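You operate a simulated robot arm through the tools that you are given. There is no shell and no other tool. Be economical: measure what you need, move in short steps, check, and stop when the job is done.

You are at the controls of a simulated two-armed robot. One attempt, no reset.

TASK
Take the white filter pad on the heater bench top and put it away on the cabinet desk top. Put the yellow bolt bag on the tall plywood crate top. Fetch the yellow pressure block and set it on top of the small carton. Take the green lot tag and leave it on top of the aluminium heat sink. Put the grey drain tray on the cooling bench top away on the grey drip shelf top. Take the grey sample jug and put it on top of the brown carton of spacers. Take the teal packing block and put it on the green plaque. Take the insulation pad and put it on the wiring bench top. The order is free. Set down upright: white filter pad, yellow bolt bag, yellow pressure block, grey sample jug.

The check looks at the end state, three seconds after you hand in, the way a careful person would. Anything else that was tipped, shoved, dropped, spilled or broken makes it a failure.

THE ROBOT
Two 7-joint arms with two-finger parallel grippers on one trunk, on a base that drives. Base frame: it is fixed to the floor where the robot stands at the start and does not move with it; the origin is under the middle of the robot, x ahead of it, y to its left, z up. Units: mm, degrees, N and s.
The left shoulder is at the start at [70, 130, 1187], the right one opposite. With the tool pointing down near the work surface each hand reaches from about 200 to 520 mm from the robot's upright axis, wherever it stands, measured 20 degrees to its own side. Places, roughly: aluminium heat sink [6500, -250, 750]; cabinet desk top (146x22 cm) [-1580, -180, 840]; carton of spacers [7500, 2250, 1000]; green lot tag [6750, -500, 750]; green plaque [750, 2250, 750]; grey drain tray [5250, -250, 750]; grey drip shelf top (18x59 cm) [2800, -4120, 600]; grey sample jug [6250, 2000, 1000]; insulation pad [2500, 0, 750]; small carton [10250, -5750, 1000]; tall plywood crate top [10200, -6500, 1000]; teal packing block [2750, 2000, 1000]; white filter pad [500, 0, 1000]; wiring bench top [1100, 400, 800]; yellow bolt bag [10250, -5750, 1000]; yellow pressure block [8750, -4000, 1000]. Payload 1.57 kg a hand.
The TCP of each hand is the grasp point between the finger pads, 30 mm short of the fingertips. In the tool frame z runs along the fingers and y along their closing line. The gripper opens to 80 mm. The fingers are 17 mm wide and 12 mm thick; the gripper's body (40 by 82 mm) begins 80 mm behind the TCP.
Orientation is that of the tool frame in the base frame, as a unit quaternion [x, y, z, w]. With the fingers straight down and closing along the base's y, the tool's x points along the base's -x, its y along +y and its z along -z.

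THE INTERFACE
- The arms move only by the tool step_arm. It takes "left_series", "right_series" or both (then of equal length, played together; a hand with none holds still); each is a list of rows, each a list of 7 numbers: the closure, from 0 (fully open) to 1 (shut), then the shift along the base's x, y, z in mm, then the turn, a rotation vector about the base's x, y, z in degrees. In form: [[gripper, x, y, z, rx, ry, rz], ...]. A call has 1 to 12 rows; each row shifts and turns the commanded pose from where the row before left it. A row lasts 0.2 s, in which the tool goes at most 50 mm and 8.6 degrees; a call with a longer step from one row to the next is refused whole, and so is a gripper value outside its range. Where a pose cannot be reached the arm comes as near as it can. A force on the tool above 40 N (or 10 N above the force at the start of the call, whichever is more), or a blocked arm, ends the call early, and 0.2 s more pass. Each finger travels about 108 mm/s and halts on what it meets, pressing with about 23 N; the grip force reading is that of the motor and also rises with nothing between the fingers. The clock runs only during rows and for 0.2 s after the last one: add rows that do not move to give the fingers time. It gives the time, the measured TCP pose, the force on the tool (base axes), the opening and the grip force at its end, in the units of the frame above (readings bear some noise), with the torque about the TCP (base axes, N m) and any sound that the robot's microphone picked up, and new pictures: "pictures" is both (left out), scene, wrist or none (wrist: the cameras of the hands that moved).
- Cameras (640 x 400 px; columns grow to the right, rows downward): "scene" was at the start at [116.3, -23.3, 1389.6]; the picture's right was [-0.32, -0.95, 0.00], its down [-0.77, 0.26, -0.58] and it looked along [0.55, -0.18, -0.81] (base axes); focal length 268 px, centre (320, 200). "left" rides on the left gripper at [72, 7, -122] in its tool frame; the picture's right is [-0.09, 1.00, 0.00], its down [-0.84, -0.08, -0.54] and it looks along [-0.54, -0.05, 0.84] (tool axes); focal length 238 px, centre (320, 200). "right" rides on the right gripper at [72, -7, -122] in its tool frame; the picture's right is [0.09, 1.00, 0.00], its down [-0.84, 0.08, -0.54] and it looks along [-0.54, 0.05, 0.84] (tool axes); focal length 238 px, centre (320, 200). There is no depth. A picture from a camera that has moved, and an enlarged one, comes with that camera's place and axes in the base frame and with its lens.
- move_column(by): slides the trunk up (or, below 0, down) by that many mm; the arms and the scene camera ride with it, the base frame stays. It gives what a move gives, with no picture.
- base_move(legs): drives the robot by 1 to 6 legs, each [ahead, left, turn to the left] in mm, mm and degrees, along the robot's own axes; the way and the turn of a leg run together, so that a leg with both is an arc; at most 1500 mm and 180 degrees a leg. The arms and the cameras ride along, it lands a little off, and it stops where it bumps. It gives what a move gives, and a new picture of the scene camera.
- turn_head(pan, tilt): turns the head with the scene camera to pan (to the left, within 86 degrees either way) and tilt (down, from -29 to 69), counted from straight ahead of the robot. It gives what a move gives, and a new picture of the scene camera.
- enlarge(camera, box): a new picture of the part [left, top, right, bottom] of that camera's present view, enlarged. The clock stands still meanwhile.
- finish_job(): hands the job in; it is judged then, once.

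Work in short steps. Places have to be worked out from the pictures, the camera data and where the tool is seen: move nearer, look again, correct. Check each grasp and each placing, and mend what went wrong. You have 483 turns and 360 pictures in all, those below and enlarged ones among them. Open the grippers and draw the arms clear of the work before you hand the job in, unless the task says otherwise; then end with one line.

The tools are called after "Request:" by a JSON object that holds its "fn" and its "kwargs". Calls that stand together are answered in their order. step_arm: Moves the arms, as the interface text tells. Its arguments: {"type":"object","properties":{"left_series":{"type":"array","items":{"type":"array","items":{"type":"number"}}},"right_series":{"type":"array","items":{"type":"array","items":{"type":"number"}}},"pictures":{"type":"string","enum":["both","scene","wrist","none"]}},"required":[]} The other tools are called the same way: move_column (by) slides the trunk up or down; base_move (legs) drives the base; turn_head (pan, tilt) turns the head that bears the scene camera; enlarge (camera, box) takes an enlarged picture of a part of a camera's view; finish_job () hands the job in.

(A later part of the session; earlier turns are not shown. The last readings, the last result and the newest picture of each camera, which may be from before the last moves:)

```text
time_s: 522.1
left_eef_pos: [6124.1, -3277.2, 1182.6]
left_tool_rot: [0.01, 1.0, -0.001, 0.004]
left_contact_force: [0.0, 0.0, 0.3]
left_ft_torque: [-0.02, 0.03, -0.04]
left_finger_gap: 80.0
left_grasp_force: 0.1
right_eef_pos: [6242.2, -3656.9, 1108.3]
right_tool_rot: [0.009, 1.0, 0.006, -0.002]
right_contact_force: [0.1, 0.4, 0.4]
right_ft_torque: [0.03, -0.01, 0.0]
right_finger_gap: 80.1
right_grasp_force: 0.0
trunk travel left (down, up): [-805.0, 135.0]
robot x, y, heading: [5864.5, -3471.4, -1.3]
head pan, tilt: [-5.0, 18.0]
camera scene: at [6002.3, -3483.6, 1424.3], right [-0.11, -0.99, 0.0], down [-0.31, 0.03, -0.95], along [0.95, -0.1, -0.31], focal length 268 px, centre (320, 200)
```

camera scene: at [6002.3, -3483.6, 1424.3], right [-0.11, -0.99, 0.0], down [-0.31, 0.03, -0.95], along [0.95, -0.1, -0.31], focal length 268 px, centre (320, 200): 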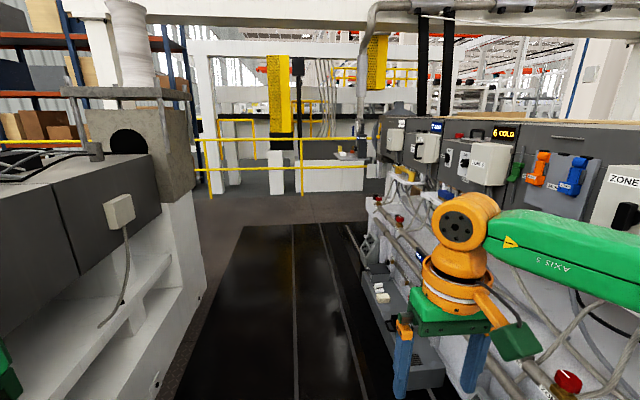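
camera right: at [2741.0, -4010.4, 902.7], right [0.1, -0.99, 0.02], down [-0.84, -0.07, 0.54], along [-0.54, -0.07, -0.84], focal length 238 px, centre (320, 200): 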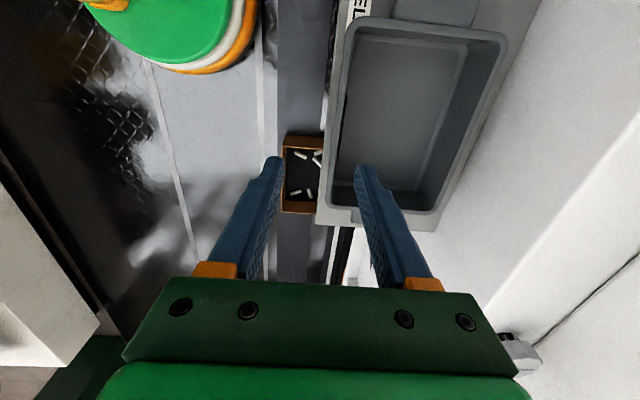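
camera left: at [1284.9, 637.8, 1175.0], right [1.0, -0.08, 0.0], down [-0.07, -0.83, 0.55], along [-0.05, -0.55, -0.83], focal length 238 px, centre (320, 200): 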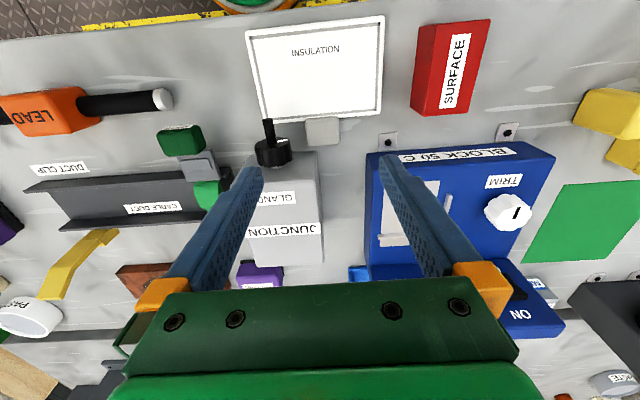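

The corridor continues, with a small cart on the right at y≈-3890. I'll shift left slightly and drive on to x≈7350.

Request:
{"fn": "base_move", "kwargs": {"legs": [[0, 60, 1.3], [1480, 0, 0]]}}

Request:
{"fn": "turn_head", "kwargs": {"pan": -20, "tilt": 15}}

```text
time_s: 530.1
left_eef_pos: [7623.9, -3219.0, 1183.3]
left_tool_rot: [0.004, 1.0, -0.001, 0.006]
left_contact_force: [0.0, -0.2, 0.1]
left_ft_torque: [0.0, 0.0, 0.02]
left_finger_gap: 80.0
left_grasp_force: 0.1
right_eef_pos: [7743.7, -3596.3, 1109.0]
right_tool_rot: [0.004, 1.0, 0.007, -0.002]
right_contact_force: [0.4, 0.4, -0.3]
right_ft_torque: [0.02, -0.01, 0.01]
right_finger_gap: 79.8
right_grasp_force: 0.0
trunk travel left (down, up): [-805.0, 135.0]
robot x, y, heading: [7364.4, -3416.9, -0.0]
head pan, tilt: [-5.0, 18.0]
camera scene: at [7502.5, -3425.9, 1424.5], right [-0.1, -1.0, 0.0], down [-0.31, 0.03, -0.95], along [0.95, -0.09, -0.31], focal length 268 px, centre (320, 200)
```

scene: 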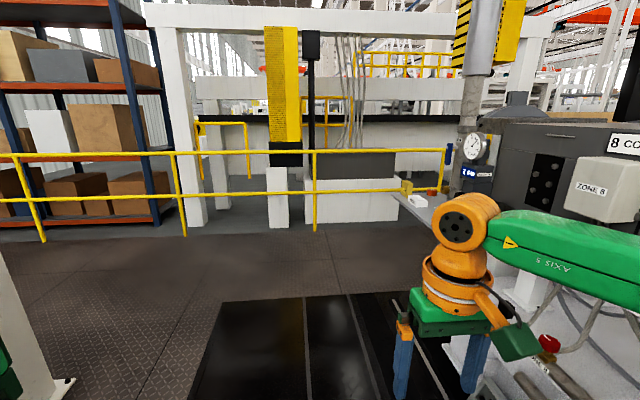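

```text
time_s: 530.9
left_eef_pos: [7623.2, -3219.0, 1182.5]
left_tool_rot: [0.005, 1.0, -0.001, 0.005]
left_contact_force: [0.1, -0.8, -0.4]
left_ft_torque: [0.0, 0.0, -0.03]
left_finger_gap: 79.8
left_grasp_force: 0.1
right_eef_pos: [7745.6, -3594.2, 1108.0]
right_tool_rot: [0.005, 1.0, 0.007, -0.002]
right_contact_force: [0.0, -0.6, 0.0]
right_ft_torque: [0.0, -0.01, 0.01]
right_finger_gap: 80.1
right_grasp_force: 0.2
trunk travel left (down, up): [-805.0, 135.0]
robot x, y, heading: [7361.3, -3415.6, -0.2]
head pan, tilt: [-20.0, 15.0]
camera scene: at [7497.8, -3449.6, 1429.3], right [-0.35, -0.94, 0.0], down [-0.24, 0.09, -0.97], along [0.91, -0.34, -0.26], focal length 268 px, centre (320, 200)
```

scene: 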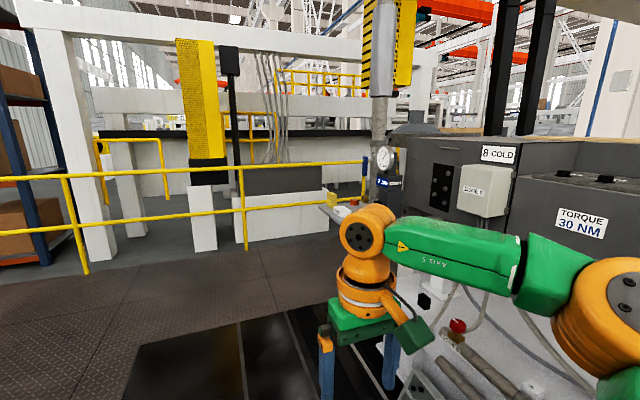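

The yellow pressure block appears at the machine's end near [8750, -4000]. I'll drive on and turn to face it.

Request:
{"fn": "base_move", "kwargs": {"legs": [[1150, 0, 0], [0, 0, -60]]}}

Request:
{"fn": "turn_head", "kwargs": {"pan": -20, "tilt": 30}}

```text
time_s: 539.4
left_eef_pos: [8803.6, -3554.8, 1181.9]
left_tool_rot: [0.51, 0.86, -0.004, 0.004]
left_contact_force: [-0.8, -0.9, 0.1]
left_ft_torque: [-0.03, 0.0, -0.01]
left_finger_gap: 79.8
left_grasp_force: 0.0
right_eef_pos: [8531.2, -3842.8, 1107.6]
right_tool_rot: [0.511, 0.859, 0.007, 0.003]
right_contact_force: [0.1, 0.0, 0.5]
right_ft_torque: [-0.02, 0.01, 0.02]
right_finger_gap: 79.6
right_grasp_force: 0.0
trunk travel left (down, up): [-805.0, 135.0]
robot x, y, heading: [8500.3, -3421.4, -61.6]
head pan, tilt: [-20.0, 15.0]
camera scene: at [8538.8, -3558.9, 1429.3], right [-0.99, -0.15, 0.0], down [-0.04, 0.26, -0.97], along [0.14, -0.96, -0.26], focal length 268 px, centre (320, 200)
```

scene: 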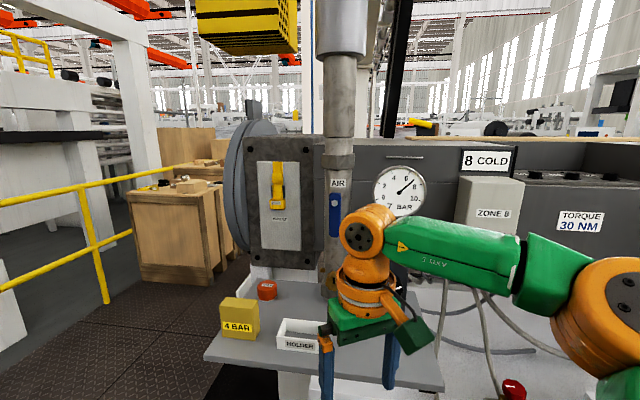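

```text
time_s: 540.2
left_eef_pos: [8803.2, -3554.7, 1181.4]
left_tool_rot: [0.511, 0.86, -0.004, 0.004]
left_contact_force: [-0.2, -0.2, 0.5]
left_ft_torque: [0.01, 0.0, 0.01]
left_finger_gap: 79.6
left_grasp_force: 0.1
right_eef_pos: [8532.7, -3843.9, 1108.0]
right_tool_rot: [0.511, 0.86, 0.008, 0.001]
right_contact_force: [0.6, 0.4, -1.1]
right_ft_torque: [0.04, -0.05, -0.03]
right_finger_gap: 80.2
right_grasp_force: 0.1
trunk travel left (down, up): [-805.0, 135.0]
robot x, y, heading: [8504.0, -3420.0, -61.6]
head pan, tilt: [-20.0, 30.0]
camera scene: at [8538.0, -3556.1, 1405.2], right [-0.99, -0.15, 0.0], down [-0.07, 0.49, -0.87], along [0.13, -0.86, -0.5], focal length 268 px, centre (320, 200)
```

scene: 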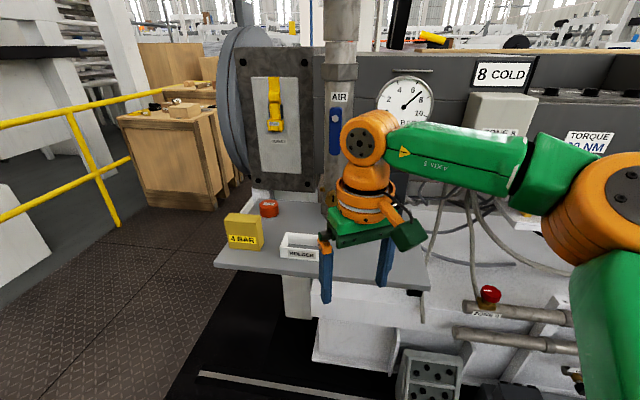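

The "4 BAR" yellow block is the pressure block, at the left end of the shelf near [8860, -4110]. I'll face it squarely and approach with the left hand.

Request:
{"fn": "base_move", "kwargs": {"legs": [[0, 0, -28.4], [0, 160, 0], [170, 0, 0]]}}

Request:
{"fn": "turn_head", "kwargs": {"pan": 15, "tilt": 42}}

Request:
{"fn": "step_arm", "kwargs": {"left_series": [[0, 0, 0, 0, 0, 0, 0]], "pictures": "wrist"}}

```text
time_s: 544.0
left_eef_pos: [8867.1, -3840.7, 1182.3]
left_tool_rot: [0.704, 0.71, -0.006, 0.005]
left_contact_force: [-0.4, 0.3, -0.3]
left_ft_torque: [-0.02, -0.01, -0.01]
left_finger_gap: 80.3
left_grasp_force: 0.0
right_eef_pos: [8492.3, -3970.7, 1110.1]
right_tool_rot: [0.703, 0.711, 0.006, 0.004]
right_contact_force: [-0.1, 0.0, 0.1]
right_ft_torque: [0.01, 0.0, 0.01]
right_finger_gap: 79.8
right_grasp_force: 0.1
trunk travel left (down, up): [-805.0, 135.0]
robot x, y, heading: [8663.7, -3587.9, -89.4]
head pan, tilt: [-20.0, 30.0]
camera scene: at [8632.2, -3719.4, 1405.5], right [-0.94, 0.33, 0.0], down [0.17, 0.47, -0.87], along [-0.29, -0.82, -0.5], focal length 268 px, centre (320, 200)
```

scene: 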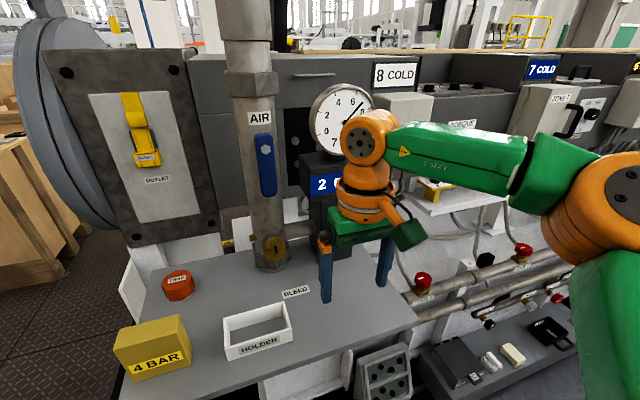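

```text
time_s: 545.1
left_eef_pos: [8867.1, -3844.7, 1182.2]
left_tool_rot: [0.703, 0.711, -0.004, 0.003]
left_contact_force: [0.6, -0.1, -0.1]
left_ft_torque: [0.0, 0.02, 0.04]
left_finger_gap: 79.9
left_grasp_force: 0.0
right_eef_pos: [8491.2, -3972.5, 1108.1]
right_tool_rot: [0.704, 0.71, 0.006, 0.004]
right_contact_force: [-0.5, 1.1, 0.1]
right_ft_torque: [0.0, -0.02, 0.0]
right_finger_gap: 80.1
right_grasp_force: 0.0
trunk travel left (down, up): [-805.0, 135.0]
robot x, y, heading: [8664.6, -3590.8, -89.6]
head pan, tilt: [15.0, 42.0]
camera scene: at [8684.5, -3718.8, 1386.8], right [-0.96, -0.27, 0.0], down [-0.18, 0.64, -0.74], along [0.2, -0.72, -0.67], focal length 268 px, centre (320, 200)
```

scene: 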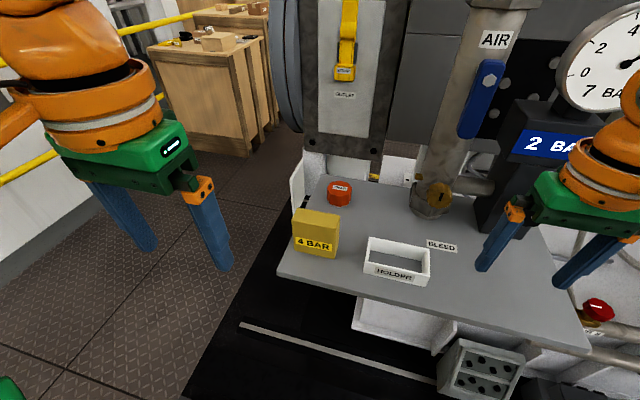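

```text
time_s: 545.5
left_eef_pos: [8866.9, -3845.0, 1181.4]
left_tool_rot: [0.703, 0.711, -0.004, 0.003]
left_contact_force: [0.1, -0.3, -0.2]
left_ft_torque: [-0.01, -0.01, 0.0]
left_finger_gap: 80.0
left_grasp_force: 0.1
right_eef_pos: [8491.9, -3973.3, 1108.0]
right_tool_rot: [0.703, 0.711, 0.007, 0.004]
right_contact_force: [-0.1, -0.3, -0.4]
right_ft_torque: [0.02, -0.03, 0.02]
right_finger_gap: 79.9
right_grasp_force: 0.1
trunk travel left (down, up): [-805.0, 135.0]
robot x, y, heading: [8662.7, -3587.5, -89.4]
head pan, tilt: [15.0, 42.0]
camera left: at [8872.9, -3770.8, 1303.9], right [1.0, -0.08, 0.0], down [-0.07, -0.83, 0.55], along [-0.05, -0.55, -0.83], focal length 238 px, centre (320, 200)
```

left: 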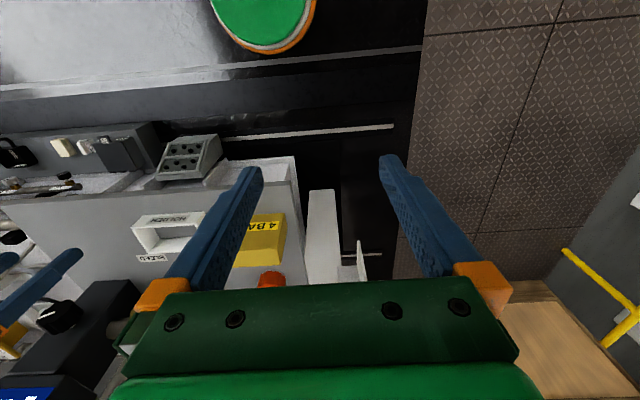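

Triangulating puts the block at ≈[8776, -4005] with its top at z≈1059, so the shelf is higher than I assumed. I'll first pull the right hand back from the gauge area.

Request:
{"fn": "step_arm", "kwargs": {"right_series": [[0, 0, 40, 20, 0, 0, 0], [0, 0, 40, 20, 0, 0, 0], [0, 0, 40, 0, 0, 0, 0], [0, 0, 40, 0, 0, 0, 0]], "pictures": "none"}}

Request:
{"fn": "base_move", "kwargs": {"legs": [[0, -75, 0]]}}

Request:
{"fn": "step_arm", "kwargs": {"left_series": [[0, -8, -20, -20, 0, 0, 0], [0, -8, -20, -20, 0, 0, 0], [0, 0, 0, 0, 0, 0, 0]], "pictures": "both"}}

```text
time_s: 546.5
left_eef_pos: [8866.4, -3843.1, 1183.7]
left_tool_rot: [0.703, 0.711, -0.005, 0.003]
left_contact_force: [0.4, 0.2, 0.3]
left_ft_torque: [0.0, 0.03, -0.02]
left_finger_gap: 80.1
left_grasp_force: 0.1
right_eef_pos: [8493.1, -3810.9, 1146.9]
right_tool_rot: [0.703, 0.711, 0.006, 0.005]
right_contact_force: [-0.3, 0.1, 0.3]
right_ft_torque: [-0.02, -0.01, 0.01]
right_finger_gap: 79.9
right_grasp_force: 0.0
trunk travel left (down, up): [-805.0, 135.0]
robot x, y, heading: [8665.2, -3588.0, -89.5]
head pan, tilt: [15.0, 42.0]
```

```text
time_s: 547.5
left_eef_pos: [8797.9, -3844.8, 1180.7]
left_tool_rot: [0.703, 0.711, -0.007, 0.001]
left_contact_force: [1.0, 0.0, 0.9]
left_ft_torque: [0.03, 0.07, 0.02]
left_finger_gap: 80.1
left_grasp_force: 0.1
right_eef_pos: [8423.4, -3815.2, 1148.7]
right_tool_rot: [0.703, 0.711, 0.004, 0.002]
right_contact_force: [0.5, -0.2, -0.8]
right_ft_torque: [0.02, 0.05, 0.0]
right_finger_gap: 79.9
right_grasp_force: 0.0
trunk travel left (down, up): [-805.0, 135.0]
robot x, y, heading: [8590.3, -3587.5, -89.5]
head pan, tilt: [15.0, 42.0]
camera scene: at [8616.9, -3719.5, 1386.6], right [-0.96, -0.27, 0.01], down [-0.18, 0.64, -0.74], along [0.2, -0.72, -0.67], focal length 268 px, centre (320, 200)
```

scene: 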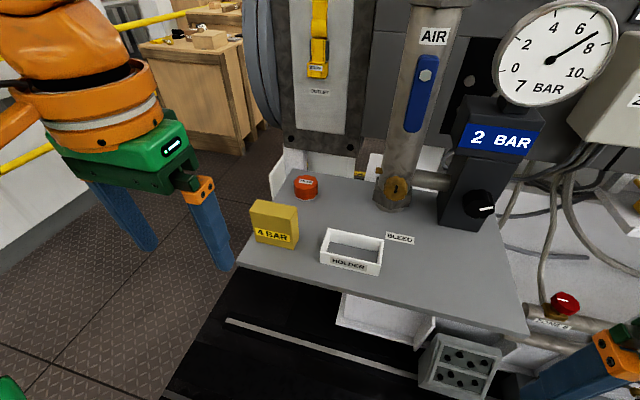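

```text
time_s: 548.3
left_eef_pos: [8773.0, -3884.9, 1142.2]
left_tool_rot: [0.704, 0.711, -0.004, 0.004]
left_contact_force: [-0.7, -0.2, 0.2]
left_ft_torque: [-0.02, 0.0, -0.02]
left_finger_gap: 80.1
left_grasp_force: 0.0
right_eef_pos: [8417.1, -3813.5, 1146.9]
right_tool_rot: [0.703, 0.711, 0.006, 0.004]
right_contact_force: [0.3, 0.1, 0.5]
right_ft_torque: [0.01, -0.04, 0.01]
right_finger_gap: 80.2
right_grasp_force: 0.1
trunk travel left (down, up): [-805.0, 135.0]
robot x, y, heading: [8587.9, -3591.4, -89.4]
head pan, tilt: [15.0, 42.0]
camera scene: at [8608.0, -3718.6, 1386.9], right [-0.96, -0.27, 0.0], down [-0.18, 0.64, -0.74], along [0.2, -0.72, -0.67], focal length 268 px, centre (320, 200)
camera left: at [8778.4, -3811.1, 1264.5], right [1.0, -0.08, 0.0], down [-0.07, -0.83, 0.55], along [-0.05, -0.55, -0.83], focal length 238 px, centre (320, 200)
```

scene: 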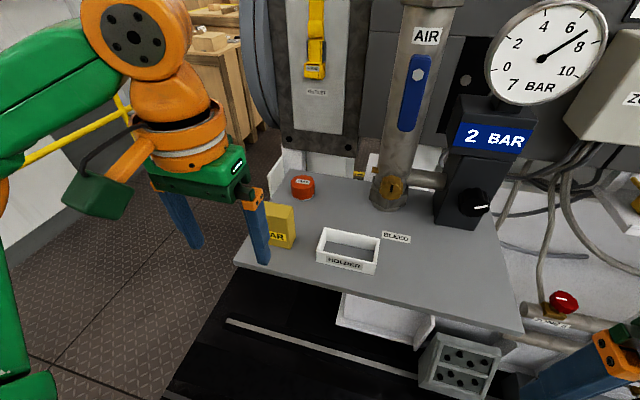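
left: 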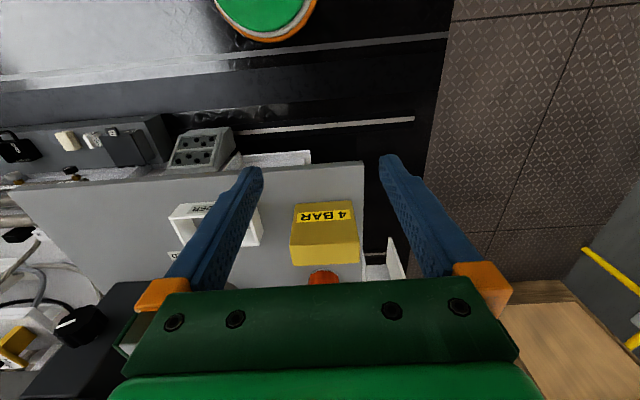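

The block's top centre is ≈[8768, -3995, 1082], about 68×50 mm. I'll drive 40 mm closer and bring the hand directly above it.

Request:
{"fn": "base_move", "kwargs": {"legs": [[45, 0, 0]]}}

Request:
{"fn": "step_arm", "kwargs": {"left_series": [[0, -3, -30, 0, 0, 0, 0], [0, -2, -32, 0, 0, 0, 0], [0, 0, 0, 0, 0, 0, 0]], "pictures": "wrist"}}

Request:
{"fn": "enlarge", "kwargs": {"camera": "left", "box": [220, 100, 420, 240]}}

```text
time_s: 549.2
left_eef_pos: [8774.1, -3923.4, 1145.4]
left_tool_rot: [0.703, 0.711, -0.007, 0.006]
left_contact_force: [-0.4, 0.8, 0.0]
left_ft_torque: [-0.06, 0.0, 0.01]
left_finger_gap: 80.0
left_grasp_force: 0.1
right_eef_pos: [8417.7, -3852.5, 1148.9]
right_tool_rot: [0.703, 0.711, 0.004, 0.006]
right_contact_force: [-0.3, 0.8, -0.1]
right_ft_torque: [-0.07, -0.01, -0.01]
right_finger_gap: 80.0
right_grasp_force: 0.0
trunk travel left (down, up): [-805.0, 135.0]
robot x, y, heading: [8589.1, -3629.7, -89.5]
head pan, tilt: [15.0, 42.0]
camera scene: at [8609.4, -3755.2, 1387.7], right [-0.96, -0.27, 0.0], down [-0.18, 0.64, -0.75], along [0.2, -0.72, -0.66], focal length 268 px, centre (320, 200)
```

scene: 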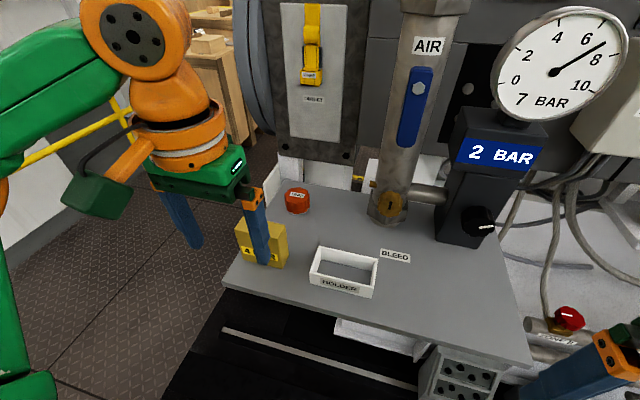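

```text
time_s: 550.0
left_eef_pos: [8767.9, -3991.0, 1142.5]
left_tool_rot: [0.703, 0.712, -0.005, 0.004]
left_contact_force: [-1.0, 0.2, -1.2]
left_ft_torque: [0.01, -0.01, -0.01]
left_finger_gap: 80.0
left_grasp_force: 0.1
right_eef_pos: [8417.6, -3859.2, 1147.9]
right_tool_rot: [0.704, 0.71, 0.006, 0.004]
right_contact_force: [0.2, 1.0, 0.2]
right_ft_torque: [0.0, 0.0, 0.01]
right_finger_gap: 80.2
right_grasp_force: 0.1
trunk travel left (down, up): [-805.0, 135.0]
robot x, y, heading: [8591.3, -3635.3, -89.5]
head pan, tilt: [15.0, 42.0]
camera left: at [8773.1, -3917.1, 1264.1], right [1.0, -0.08, 0.0], down [-0.07, -0.83, 0.55], along [-0.05, -0.55, -0.83], focal length 238 px, centre (320, 200)
```

left: 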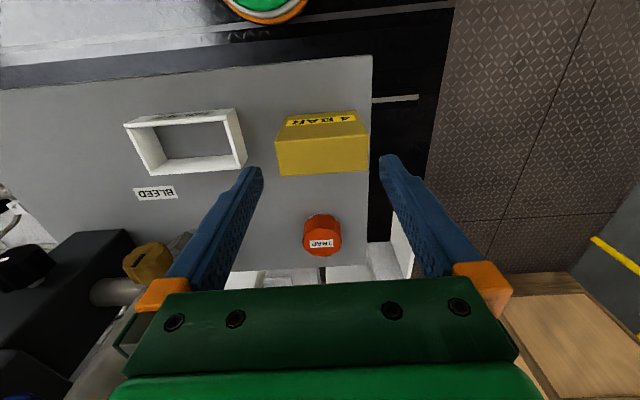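

```text
2.86 times, centred on (320, 170) of left
camera zoom: at [8773.1, -3917.1, 1264.1], right [1.0, -0.08, 0.0], down [-0.07, -0.83, 0.55], along [-0.05, -0.55, -0.83], focal length 681 px, centre (320, 286)
```

zoom: 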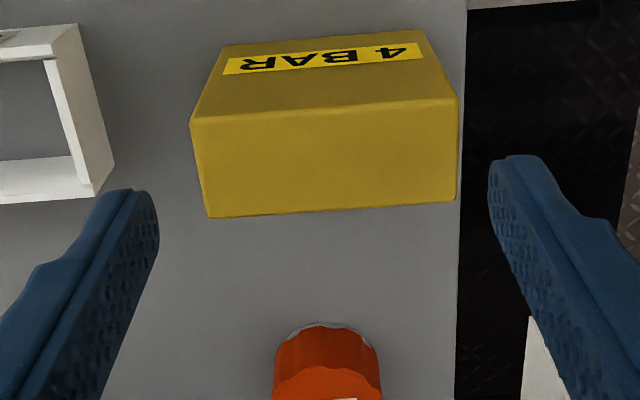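

The block is about 70×28×78 mm standing upright, centred at [8768.5, -3991], exactly under the hand. I'll descend slowly with the fingers wide open.

Request:
{"fn": "step_arm", "kwargs": {"left_series": [[0, 1, 0, -15, 0, 0, 0], [0, 0, 0, -15, 0, 0, 0], [0, 0, 0, -15, 0, 0, 0], [0, 0, 0, 0, 0, 0, 0]], "pictures": "wrist"}}

```text
time_s: 551.0
left_eef_pos: [8770.4, -3991.5, 1096.9]
left_tool_rot: [0.703, 0.711, -0.005, 0.004]
left_contact_force: [-1.0, -1.2, 0.4]
left_ft_torque: [0.01, 0.01, 0.01]
left_finger_gap: 80.0
left_grasp_force: 0.1
right_eef_pos: [8418.0, -3859.5, 1147.7]
right_tool_rot: [0.703, 0.711, 0.007, 0.004]
right_contact_force: [-0.5, 0.1, -1.0]
right_ft_torque: [0.0, 0.0, 0.0]
right_finger_gap: 79.9
right_grasp_force: 0.0
trunk travel left (down, up): [-805.0, 135.0]
robot x, y, heading: [8584.2, -3632.1, -89.3]
head pan, tilt: [15.0, 42.0]
camera left: at [8775.4, -3917.3, 1218.5], right [1.0, -0.08, 0.0], down [-0.07, -0.83, 0.55], along [-0.05, -0.55, -0.83], focal length 238 px, centre (320, 200)
```

left: 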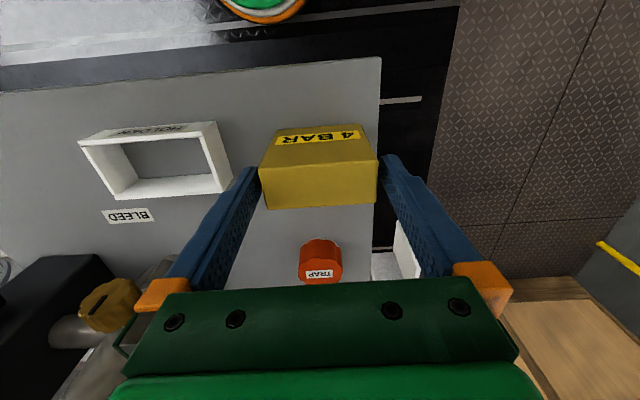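

The block is now between the fingers. I'll continue down to z≈1058 and grip.

Request:
{"fn": "step_arm", "kwargs": {"left_series": [[0, -1, 0, -15, 0, 0, 0], [0, 0, 0, -15, 0, 0, 0], [0, 0, 0, -8, 0, 0, 0], [0, 0, 0, 0, 0, 0, 0], [0.3, 0, 0, 0, 0, 0, 0], [0.7, 0, 0, 0, 0, 0, 0], [1, 0, 0, 0, 0, 0, 0], [1, 0, 0, 0, 0, 0, 0]], "pictures": "none"}}

```text
time_s: 552.8
left_eef_pos: [8768.7, -3992.5, 1058.9]
left_tool_rot: [0.704, 0.711, -0.005, 0.003]
left_contact_force: [0.7, 0.8, 0.0]
left_ft_torque: [-0.02, 0.0, 0.01]
left_finger_gap: 69.2
left_grasp_force: 22.5
right_eef_pos: [8417.7, -3859.4, 1147.3]
right_tool_rot: [0.703, 0.711, 0.006, 0.003]
right_contact_force: [0.3, 1.0, 0.6]
right_ft_torque: [-0.03, 0.01, 0.03]
right_finger_gap: 80.1
right_grasp_force: 0.1
trunk travel left (down, up): [-805.0, 135.0]
robot x, y, heading: [8590.3, -3630.8, -89.4]
head pan, tilt: [15.0, 42.0]
```

It's gripped at 69 mm. I'll lift it and look.

Request:
{"fn": "step_arm", "kwargs": {"left_series": [[1, 0, 0, 10, 0, 0, 0], [1, 0, 0, 25, 0, 0, 0], [1, 0, 10, 40, 0, 0, 0], [1, 0, 30, 30, 0, 0, 0], [1, 0, 40, 0, 0, 0, 0], [1, 0, 0, 0, 0, 0, 0]], "pictures": "both"}}

```text
time_s: 554.2
left_eef_pos: [8773.4, -3909.8, 1166.6]
left_tool_rot: [0.703, 0.711, -0.004, 0.003]
left_contact_force: [0.8, 0.1, -0.2]
left_ft_torque: [0.02, 0.05, -0.02]
left_finger_gap: 69.2
left_grasp_force: 22.9
right_eef_pos: [8417.5, -3859.7, 1146.7]
right_tool_rot: [0.703, 0.711, 0.007, 0.003]
right_contact_force: [0.0, 0.3, -0.3]
right_ft_torque: [-0.01, -0.02, 0.0]
right_finger_gap: 80.1
right_grasp_force: 0.0
trunk travel left (down, up): [-805.0, 135.0]
robot x, y, heading: [8588.3, -3631.4, -89.3]
head pan, tilt: [15.0, 42.0]
camera scene: at [8609.5, -3764.8, 1386.7], right [-0.96, -0.27, 0.0], down [-0.18, 0.65, -0.74], along [0.2, -0.72, -0.67], focal length 268 px, centre (320, 200)
camera left: at [8779.2, -3835.9, 1288.6], right [1.0, -0.08, 0.0], down [-0.07, -0.83, 0.55], along [-0.05, -0.55, -0.83], focal length 238 px, centre (320, 200)
```

scene: 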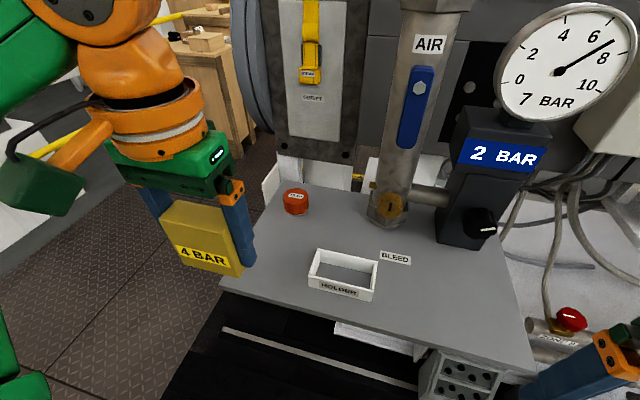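
left: 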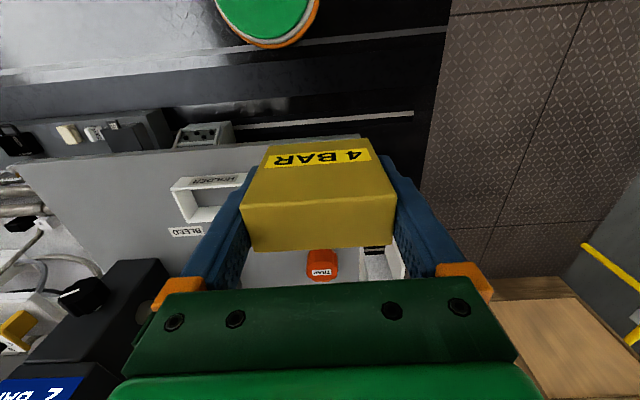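

I have the block, with its base 45 mm below the TCP. I'll back off, strafe east, and look toward the crates.

Request:
{"fn": "base_move", "kwargs": {"legs": [[-230, 0, 0], [0, 1050, 0]]}}

Request:
{"fn": "turn_head", "kwargs": {"pan": 10, "tilt": 18}}

```text
time_s: 561.0
left_eef_pos: [9828.2, -3674.3, 1165.8]
left_tool_rot: [0.705, 0.709, -0.004, 0.003]
left_contact_force: [0.1, -0.1, 0.0]
left_ft_torque: [-0.03, -0.03, 0.03]
left_finger_gap: 69.0
left_grasp_force: 22.7
right_eef_pos: [9472.5, -3622.2, 1147.5]
right_tool_rot: [0.705, 0.71, 0.007, 0.003]
right_contact_force: [0.5, -0.3, -0.4]
right_ft_torque: [0.02, -0.03, 0.04]
right_finger_gap: 79.9
right_grasp_force: 0.1
trunk travel left (down, up): [-805.0, 135.0]
robot x, y, heading: [9645.3, -3397.8, -89.4]
head pan, tilt: [15.0, 42.0]
camera scene: at [9664.4, -3527.9, 1386.8], right [-0.96, -0.26, 0.0], down [-0.18, 0.65, -0.74], along [0.2, -0.72, -0.67], focal length 268 px, centre (320, 200)
```

scene: 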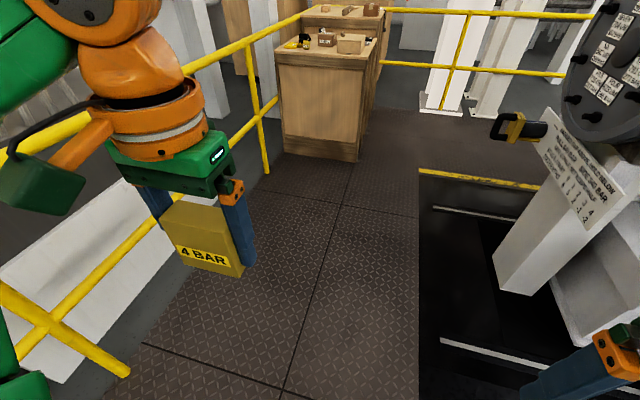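

```text
time_s: 561.9
left_eef_pos: [9829.2, -3673.2, 1167.8]
left_tool_rot: [0.705, 0.709, -0.005, 0.003]
left_contact_force: [-0.7, -0.1, -0.6]
left_ft_torque: [0.02, 0.02, 0.0]
left_finger_gap: 69.5
left_grasp_force: 23.4
right_eef_pos: [9474.1, -3622.7, 1146.5]
right_tool_rot: [0.704, 0.71, 0.006, 0.003]
right_contact_force: [0.5, -1.3, 0.1]
right_ft_torque: [-0.02, 0.02, 0.0]
right_finger_gap: 80.1
right_grasp_force: 0.0
trunk travel left (down, up): [-805.0, 135.0]
robot x, y, heading: [9646.1, -3396.4, -89.5]
head pan, tilt: [10.0, 18.0]
camera scene: at [9660.1, -3538.9, 1424.3], right [-0.98, -0.18, 0.0], down [-0.06, 0.3, -0.95], along [0.17, -0.94, -0.31], focal length 268 px, centre (320, 200)
```

scene: 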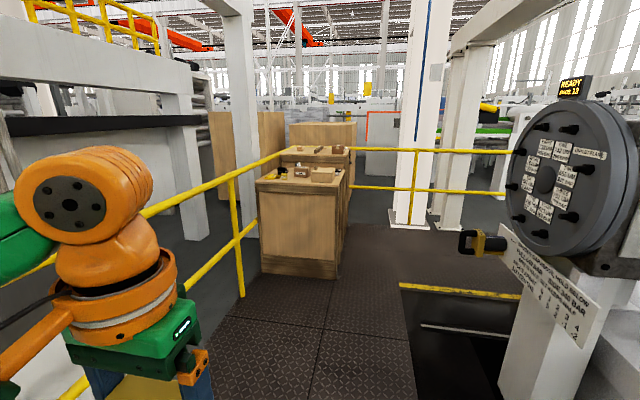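

Crates stand ahead: a front one (top ≈850) carries the small carton and bolt bag, with the tall one behind. I'll move east a bit and approach the front crate.

Request:
{"fn": "base_move", "kwargs": {"legs": [[0, 350, 0], [1200, 0, -0.5]]}}

Request:
{"fn": "turn_head", "kwargs": {"pan": 0, "tilt": 20}}

```text
time_s: 569.9
left_eef_pos: [10172.7, -4904.5, 1165.8]
left_tool_rot: [0.709, 0.705, -0.005, 0.004]
left_contact_force: [-0.4, 0.5, -1.1]
left_ft_torque: [-0.01, -0.03, 0.02]
left_finger_gap: 69.4
left_grasp_force: 23.4
right_eef_pos: [9818.6, -4848.5, 1147.5]
right_tool_rot: [0.709, 0.705, 0.007, 0.003]
right_contact_force: [-0.2, 0.6, -0.3]
right_ft_torque: [-0.01, -0.02, -0.04]
right_finger_gap: 80.1
right_grasp_force: 0.0
trunk travel left (down, up): [-805.0, 135.0]
robot x, y, heading: [9993.6, -4624.4, -90.3]
head pan, tilt: [10.0, 18.0]
camera scene: at [10005.8, -4767.6, 1424.5], right [-0.99, -0.17, 0.0], down [-0.05, 0.3, -0.95], along [0.16, -0.94, -0.31], focal length 268 px, centre (320, 200)
```

scene: 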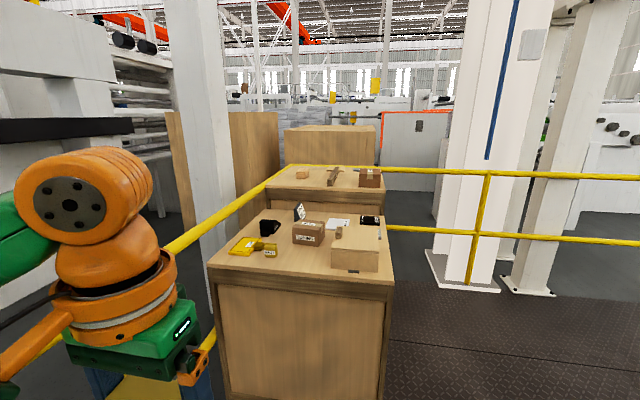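

```text
time_s: 570.7
left_eef_pos: [10173.1, -4904.9, 1166.7]
left_tool_rot: [0.709, 0.705, -0.004, 0.003]
left_contact_force: [-0.1, -0.7, -0.5]
left_ft_torque: [-0.02, 0.02, 0.0]
left_finger_gap: 69.4
left_grasp_force: 23.1
right_eef_pos: [9817.4, -4849.0, 1146.8]
right_tool_rot: [0.709, 0.705, 0.006, 0.004]
right_contact_force: [-0.9, 0.3, 0.7]
right_ft_torque: [0.01, 0.0, -0.01]
right_finger_gap: 79.9
right_grasp_force: 0.2
trunk travel left (down, up): [-805.0, 135.0]
robot x, y, heading: [9995.3, -4626.5, -90.4]
head pan, tilt: [0.0, 20.0]
camera scene: at [9989.6, -4769.5, 1421.2], right [-1.0, 0.01, 0.0], down [0.0, 0.34, -0.94], along [-0.01, -0.94, -0.34], focal length 268 px, centre (320, 200)
```

scene: 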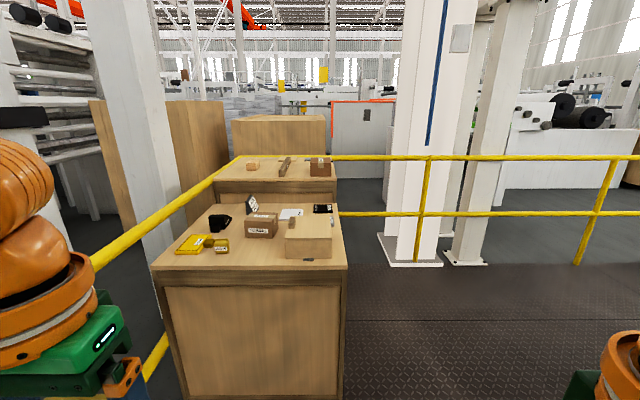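

I'll enlarge the items on the front crate.

Request:
{"fn": "enlarge", "kwargs": {"camera": "scene", "box": [140, 140, 360, 290]}}

```text
2.67 times, centred on (250, 215) of scene
camera zoom: at [9989.6, -4769.5, 1421.2], right [-1.0, 0.01, 0.0], down [0.0, 0.34, -0.94], along [-0.01, -0.94, -0.34], focal length 715 px, centre (507, 160)
```

zoom: 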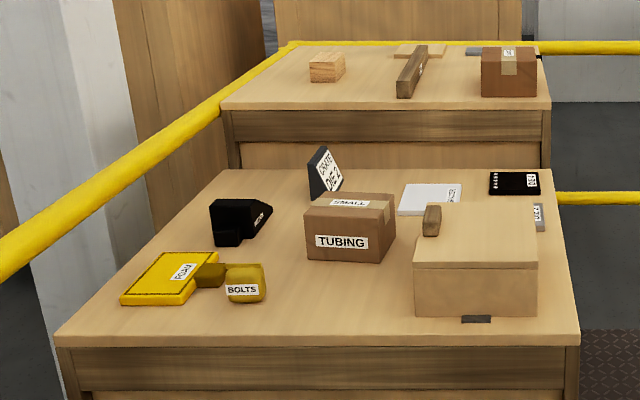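

The small carton ("SMALL / TUBING") is mid-crate, the "BOLTS" bag is front-left, and the tall crate is behind. I'll approach another 450 mm and triangulate.

Request:
{"fn": "base_move", "kwargs": {"legs": [[450, 30, 0]]}}

Request:
{"fn": "turn_head", "kwargs": {"pan": 10, "tilt": 38}}

```text
time_s: 573.4
left_eef_pos: [10194.2, -5355.7, 1167.8]
left_tool_rot: [0.712, 0.702, -0.005, 0.004]
left_contact_force: [-0.5, -0.1, -0.8]
left_ft_torque: [0.0, 0.02, 0.0]
left_finger_gap: 69.1
left_grasp_force: 22.9
right_eef_pos: [9840.9, -5297.9, 1147.6]
right_tool_rot: [0.711, 0.703, 0.005, 0.005]
right_contact_force: [-0.5, 0.7, 0.5]
right_ft_torque: [0.0, -0.01, -0.01]
right_finger_gap: 79.7
right_grasp_force: 0.0
trunk travel left (down, up): [-805.0, 135.0]
robot x, y, heading: [10017.6, -5078.1, -90.7]
head pan, tilt: [0.0, 20.0]
camera scene: at [10012.8, -5219.2, 1421.4], right [-1.0, 0.01, 0.0], down [0.0, 0.34, -0.94], along [-0.01, -0.94, -0.34], focal length 268 px, centre (320, 200)
```

scene: 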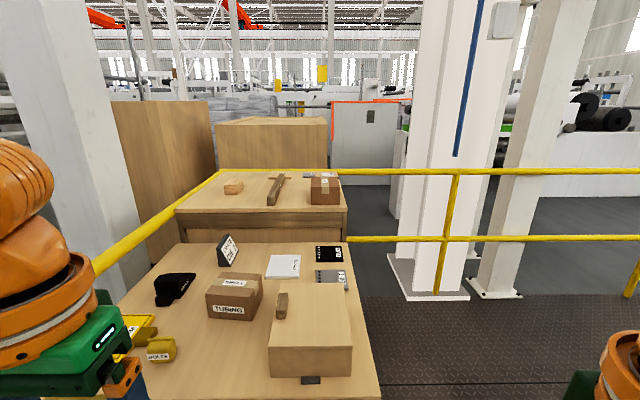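

```text
time_s: 574.2
left_eef_pos: [10195.5, -5358.6, 1166.9]
left_tool_rot: [0.712, 0.702, -0.005, 0.003]
left_contact_force: [-0.2, -0.4, 0.5]
left_ft_torque: [-0.03, -0.03, -0.04]
left_finger_gap: 69.5
left_grasp_force: 22.6
right_eef_pos: [9840.5, -5299.0, 1147.3]
right_tool_rot: [0.712, 0.702, 0.006, 0.004]
right_contact_force: [-0.3, 0.5, -0.5]
right_ft_torque: [-0.02, -0.01, -0.03]
right_finger_gap: 80.2
right_grasp_force: 0.1
trunk travel left (down, up): [-805.0, 135.0]
robot x, y, heading: [10019.0, -5079.4, -90.6]
head pan, tilt: [10.0, 38.0]
camera scene: at [10028.0, -5213.6, 1392.8], right [-0.99, -0.16, 0.0], down [-0.1, 0.61, -0.79], along [0.13, -0.78, -0.62], focal length 268 px, centre (320, 200)
```

scene: 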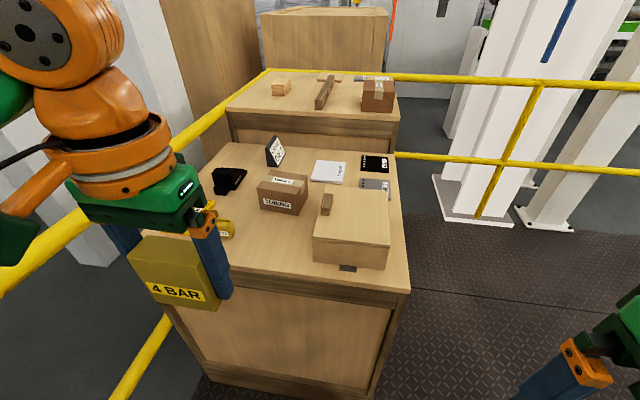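

The carton's top centre is ≈[10221, -5800, 982] and the crate front is at y≈-5555, z≈894. I'll drive to y≈-5345, the limit for the base, then reach out.

Request:
{"fn": "base_move", "kwargs": {"legs": [[262, 0, 0.6]]}}

Request:
{"fn": "move_column", "kwargs": {"by": 30}}

Request:
{"fn": "step_arm", "kwargs": {"left_series": [[1, 8, -40, 0, 0, 0, 0], [1, 8, -40, -10, 0, 0, 0], [1, 5, -30, -20, 0, 0, 0], [1, 0, 0, -30, 0, 0, 0], [1, 0, 0, 0, 0, 0, 0]], "pictures": "both"}}

```text
time_s: 576.1
left_eef_pos: [10196.6, -5615.6, 1167.5]
left_tool_rot: [0.708, 0.706, -0.006, 0.004]
left_contact_force: [0.2, 0.9, -1.0]
left_ft_torque: [-0.04, -0.01, 0.01]
left_finger_gap: 69.5
left_grasp_force: 23.1
right_eef_pos: [9841.8, -5561.4, 1147.0]
right_tool_rot: [0.708, 0.706, 0.006, 0.004]
right_contact_force: [0.6, -0.3, 0.5]
right_ft_torque: [0.03, 0.01, -0.01]
right_finger_gap: 80.1
right_grasp_force: 0.1
trunk travel left (down, up): [-805.0, 135.0]
robot x, y, heading: [10010.5, -5339.5, -90.1]
head pan, tilt: [10.0, 38.0]
camera scene: at [10027.3, -5472.4, 1393.0], right [-0.99, -0.17, 0.0], down [-0.11, 0.6, -0.79], along [0.13, -0.78, -0.61], focal length 268 px, centre (320, 200)
```

scene: 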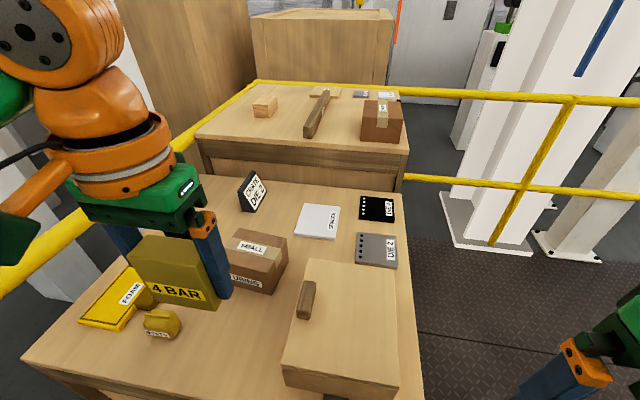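

```text
time_s: 576.8
left_eef_pos: [10196.6, -5618.2, 1196.2]
left_tool_rot: [0.708, 0.706, -0.005, 0.004]
left_contact_force: [-0.4, -0.5, -0.5]
left_ft_torque: [0.01, 0.02, 0.01]
left_finger_gap: 69.0
left_grasp_force: 23.2
right_eef_pos: [9840.0, -5563.7, 1177.1]
right_tool_rot: [0.708, 0.707, 0.007, 0.004]
right_contact_force: [0.6, 0.4, 0.0]
right_ft_torque: [0.02, 0.01, 0.03]
right_finger_gap: 80.1
right_grasp_force: 0.1
trunk travel left (down, up): [-835.0, 105.0]
robot x, y, heading: [10016.5, -5337.1, -90.4]
head pan, tilt: [10.0, 38.0]
```

```text
time_s: 578.0
left_eef_pos: [10217.8, -5730.1, 1134.7]
left_tool_rot: [0.707, 0.707, -0.005, 0.003]
left_contact_force: [0.1, 0.7, -0.5]
left_ft_torque: [0.01, -0.03, 0.01]
left_finger_gap: 69.3
left_grasp_force: 23.1
right_eef_pos: [9841.6, -5563.9, 1177.2]
right_tool_rot: [0.708, 0.707, 0.006, 0.004]
right_contact_force: [0.6, -0.9, -0.1]
right_ft_torque: [0.03, 0.01, -0.04]
right_finger_gap: 79.9
right_grasp_force: 0.0
trunk travel left (down, up): [-835.0, 105.0]
robot x, y, heading: [10013.4, -5341.4, -90.1]
head pan, tilt: [10.0, 38.0]
camera scene: at [10027.2, -5474.9, 1422.8], right [-0.99, -0.17, 0.0], down [-0.11, 0.61, -0.79], along [0.13, -0.78, -0.62], focal length 268 px, centre (320, 200)
camera left: at [10223.8, -5656.4, 1256.6], right [1.0, -0.09, 0.0], down [-0.08, -0.83, 0.55], along [-0.05, -0.55, -0.83], focal length 238 px, centre (320, 200)
```

scene: 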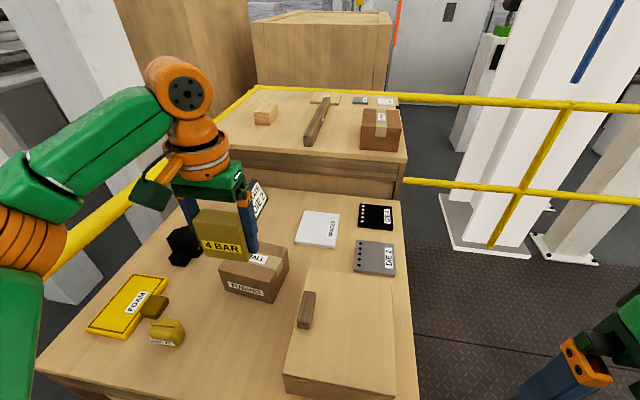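
left: 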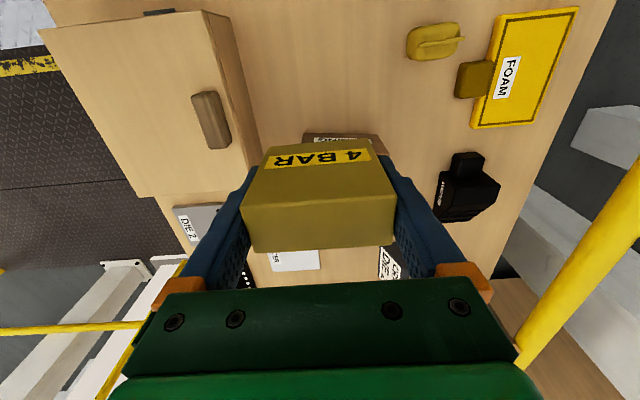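

The carton centre is ≈[10219, -5803] and the block is 70 mm short of it. I'll extend further while lowering to about 40 mm above the carton top.

Request:
{"fn": "step_arm", "kwargs": {"left_series": [[1, 0, -25, -20, 0, 0, 0], [1, 0, -25, -15, 0, 0, 0], [1, 0, -20, 0, 0, 0, 0], [1, 0, 0, 0, 0, 0, 0]], "pictures": "both"}}

```text
time_s: 579.0
left_eef_pos: [10218.1, -5799.2, 1100.1]
left_tool_rot: [0.709, 0.705, -0.003, 0.003]
left_contact_force: [1.3, -0.3, -0.5]
left_ft_torque: [-0.03, 0.0, -0.01]
left_finger_gap: 69.4
left_grasp_force: 22.8
right_eef_pos: [9841.7, -5564.2, 1177.9]
right_tool_rot: [0.708, 0.706, 0.006, 0.005]
right_contact_force: [-0.4, 0.3, -0.5]
right_ft_torque: [-0.01, 0.0, -0.04]
right_finger_gap: 80.4
right_grasp_force: 0.0
trunk travel left (down, up): [-835.0, 105.0]
robot x, y, heading: [10012.6, -5340.8, -90.2]
head pan, tilt: [10.0, 38.0]
camera scene: at [10027.4, -5475.0, 1422.8], right [-0.99, -0.17, 0.0], down [-0.11, 0.61, -0.79], along [0.13, -0.78, -0.62], focal length 268 px, centre (320, 200)
camera left: at [10224.3, -5725.4, 1222.3], right [1.0, -0.1, 0.0], down [-0.08, -0.83, 0.55], along [-0.05, -0.55, -0.83], focal length 238 px, centre (320, 200)
```

scene: 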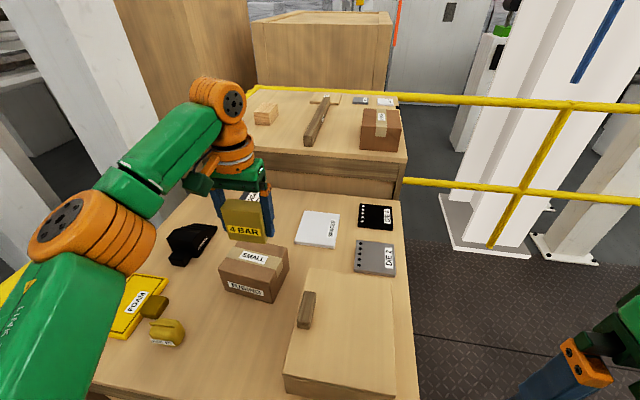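
left: 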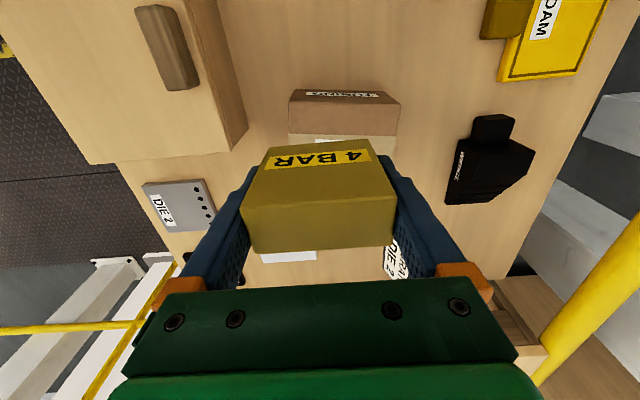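

The carton's centre is more like [10239, -5812]. I'll adjust and lower toward it, then check.

Request:
{"fn": "step_arm", "kwargs": {"left_series": [[1, 10, -7, -15, 0, 0, 0], [1, 10, -7, -15, 0, 0, 0], [1, 0, 0, -15, 0, 0, 0], [1, 0, 0, 0, 0, 0, 0]], "pictures": "both"}}

```text
time_s: 580.0
left_eef_pos: [10237.1, -5810.4, 1056.4]
left_tool_rot: [0.709, 0.705, -0.004, 0.004]
left_contact_force: [0.7, 0.7, 0.2]
left_ft_torque: [-0.02, 0.02, 0.02]
left_finger_gap: 69.0
left_grasp_force: 22.8
right_eef_pos: [9841.1, -5563.2, 1176.9]
right_tool_rot: [0.708, 0.706, 0.006, 0.004]
right_contact_force: [0.5, 0.0, 0.2]
right_ft_torque: [-0.01, 0.0, 0.01]
right_finger_gap: 79.9
right_grasp_force: 0.0
trunk travel left (down, up): [-835.0, 105.0]
robot x, y, heading: [10014.6, -5341.0, -90.3]
head pan, tilt: [10.0, 38.0]
camera scene: at [10027.1, -5475.2, 1422.7], right [-0.99, -0.17, 0.0], down [-0.11, 0.61, -0.79], along [0.13, -0.78, -0.62], focal length 268 px, centre (320, 200)
camera left: at [10244.3, -5737.7, 1178.2], right [1.0, -0.09, 0.0], down [-0.08, -0.83, 0.55], along [-0.05, -0.55, -0.83], focal length 238 px, centre (320, 200)
```

scene: 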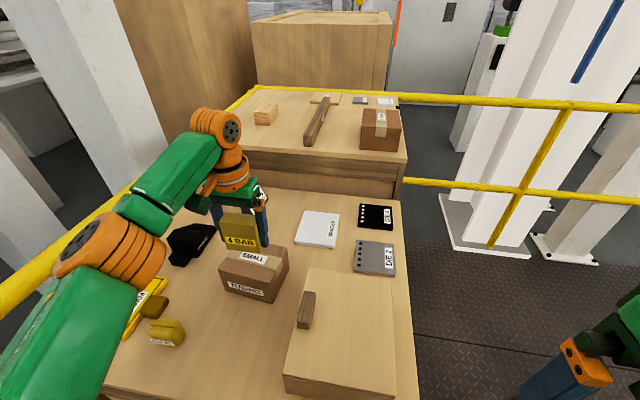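
left: 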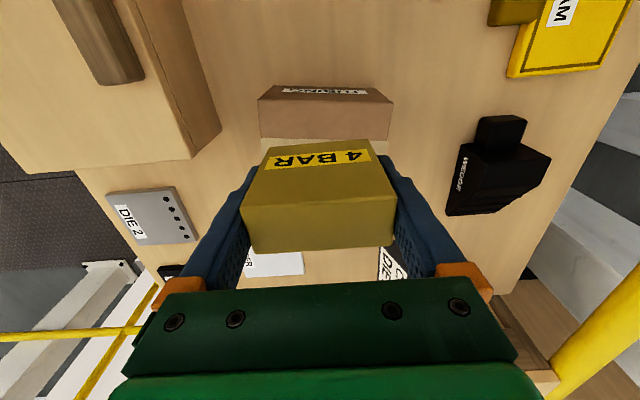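

The block is over the carton. I'll shift +6 in x and lower to contact.

Request:
{"fn": "step_arm", "kwargs": {"left_series": [[1, 6, 0, -10, 0, 0, 0], [1, 0, 0, -8, 0, 0, 0], [1, 0, 0, -4, 0, 0, 0], [1, 0, 0, 0, 0, 0, 0]], "pictures": "none"}}

Request:
{"fn": "step_arm", "kwargs": {"left_series": [[1, 0, 0, -3, 0, 0, 0], [1, 0, 0, -2, 0, 0, 0], [1, 0, 0, 0, 0, 0, 0]], "pictures": "none"}}

```text
time_s: 581.0
left_eef_pos: [10243.5, -5810.9, 1034.5]
left_tool_rot: [0.708, 0.706, -0.004, 0.003]
left_contact_force: [1.2, 0.0, -0.5]
left_ft_torque: [0.02, 0.01, -0.01]
left_finger_gap: 69.4
left_grasp_force: 22.7
right_eef_pos: [9842.5, -5564.8, 1177.5]
right_tool_rot: [0.708, 0.707, 0.006, 0.003]
right_contact_force: [0.7, 0.6, -0.4]
right_ft_torque: [0.0, -0.01, -0.04]
right_finger_gap: 79.9
right_grasp_force: 0.1
trunk travel left (down, up): [-835.0, 105.0]
robot x, y, heading: [10013.8, -5339.0, -90.3]
head pan, tilt: [10.0, 38.0]
```

```text
time_s: 581.8
left_eef_pos: [10241.3, -5811.8, 1029.0]
left_tool_rot: [0.709, 0.706, -0.004, 0.004]
left_contact_force: [-0.2, 0.5, -1.7]
left_ft_torque: [0.01, -0.05, -0.02]
left_finger_gap: 69.4
left_grasp_force: 22.8
right_eef_pos: [9841.3, -5563.2, 1177.0]
right_tool_rot: [0.708, 0.706, 0.005, 0.004]
right_contact_force: [-0.6, 0.9, -0.6]
right_ft_torque: [0.01, -0.02, 0.0]
right_finger_gap: 79.8
right_grasp_force: 0.0
trunk travel left (down, up): [-835.0, 105.0]
robot x, y, heading: [10012.6, -5338.4, -90.4]
head pan, tilt: [10.0, 38.0]
```

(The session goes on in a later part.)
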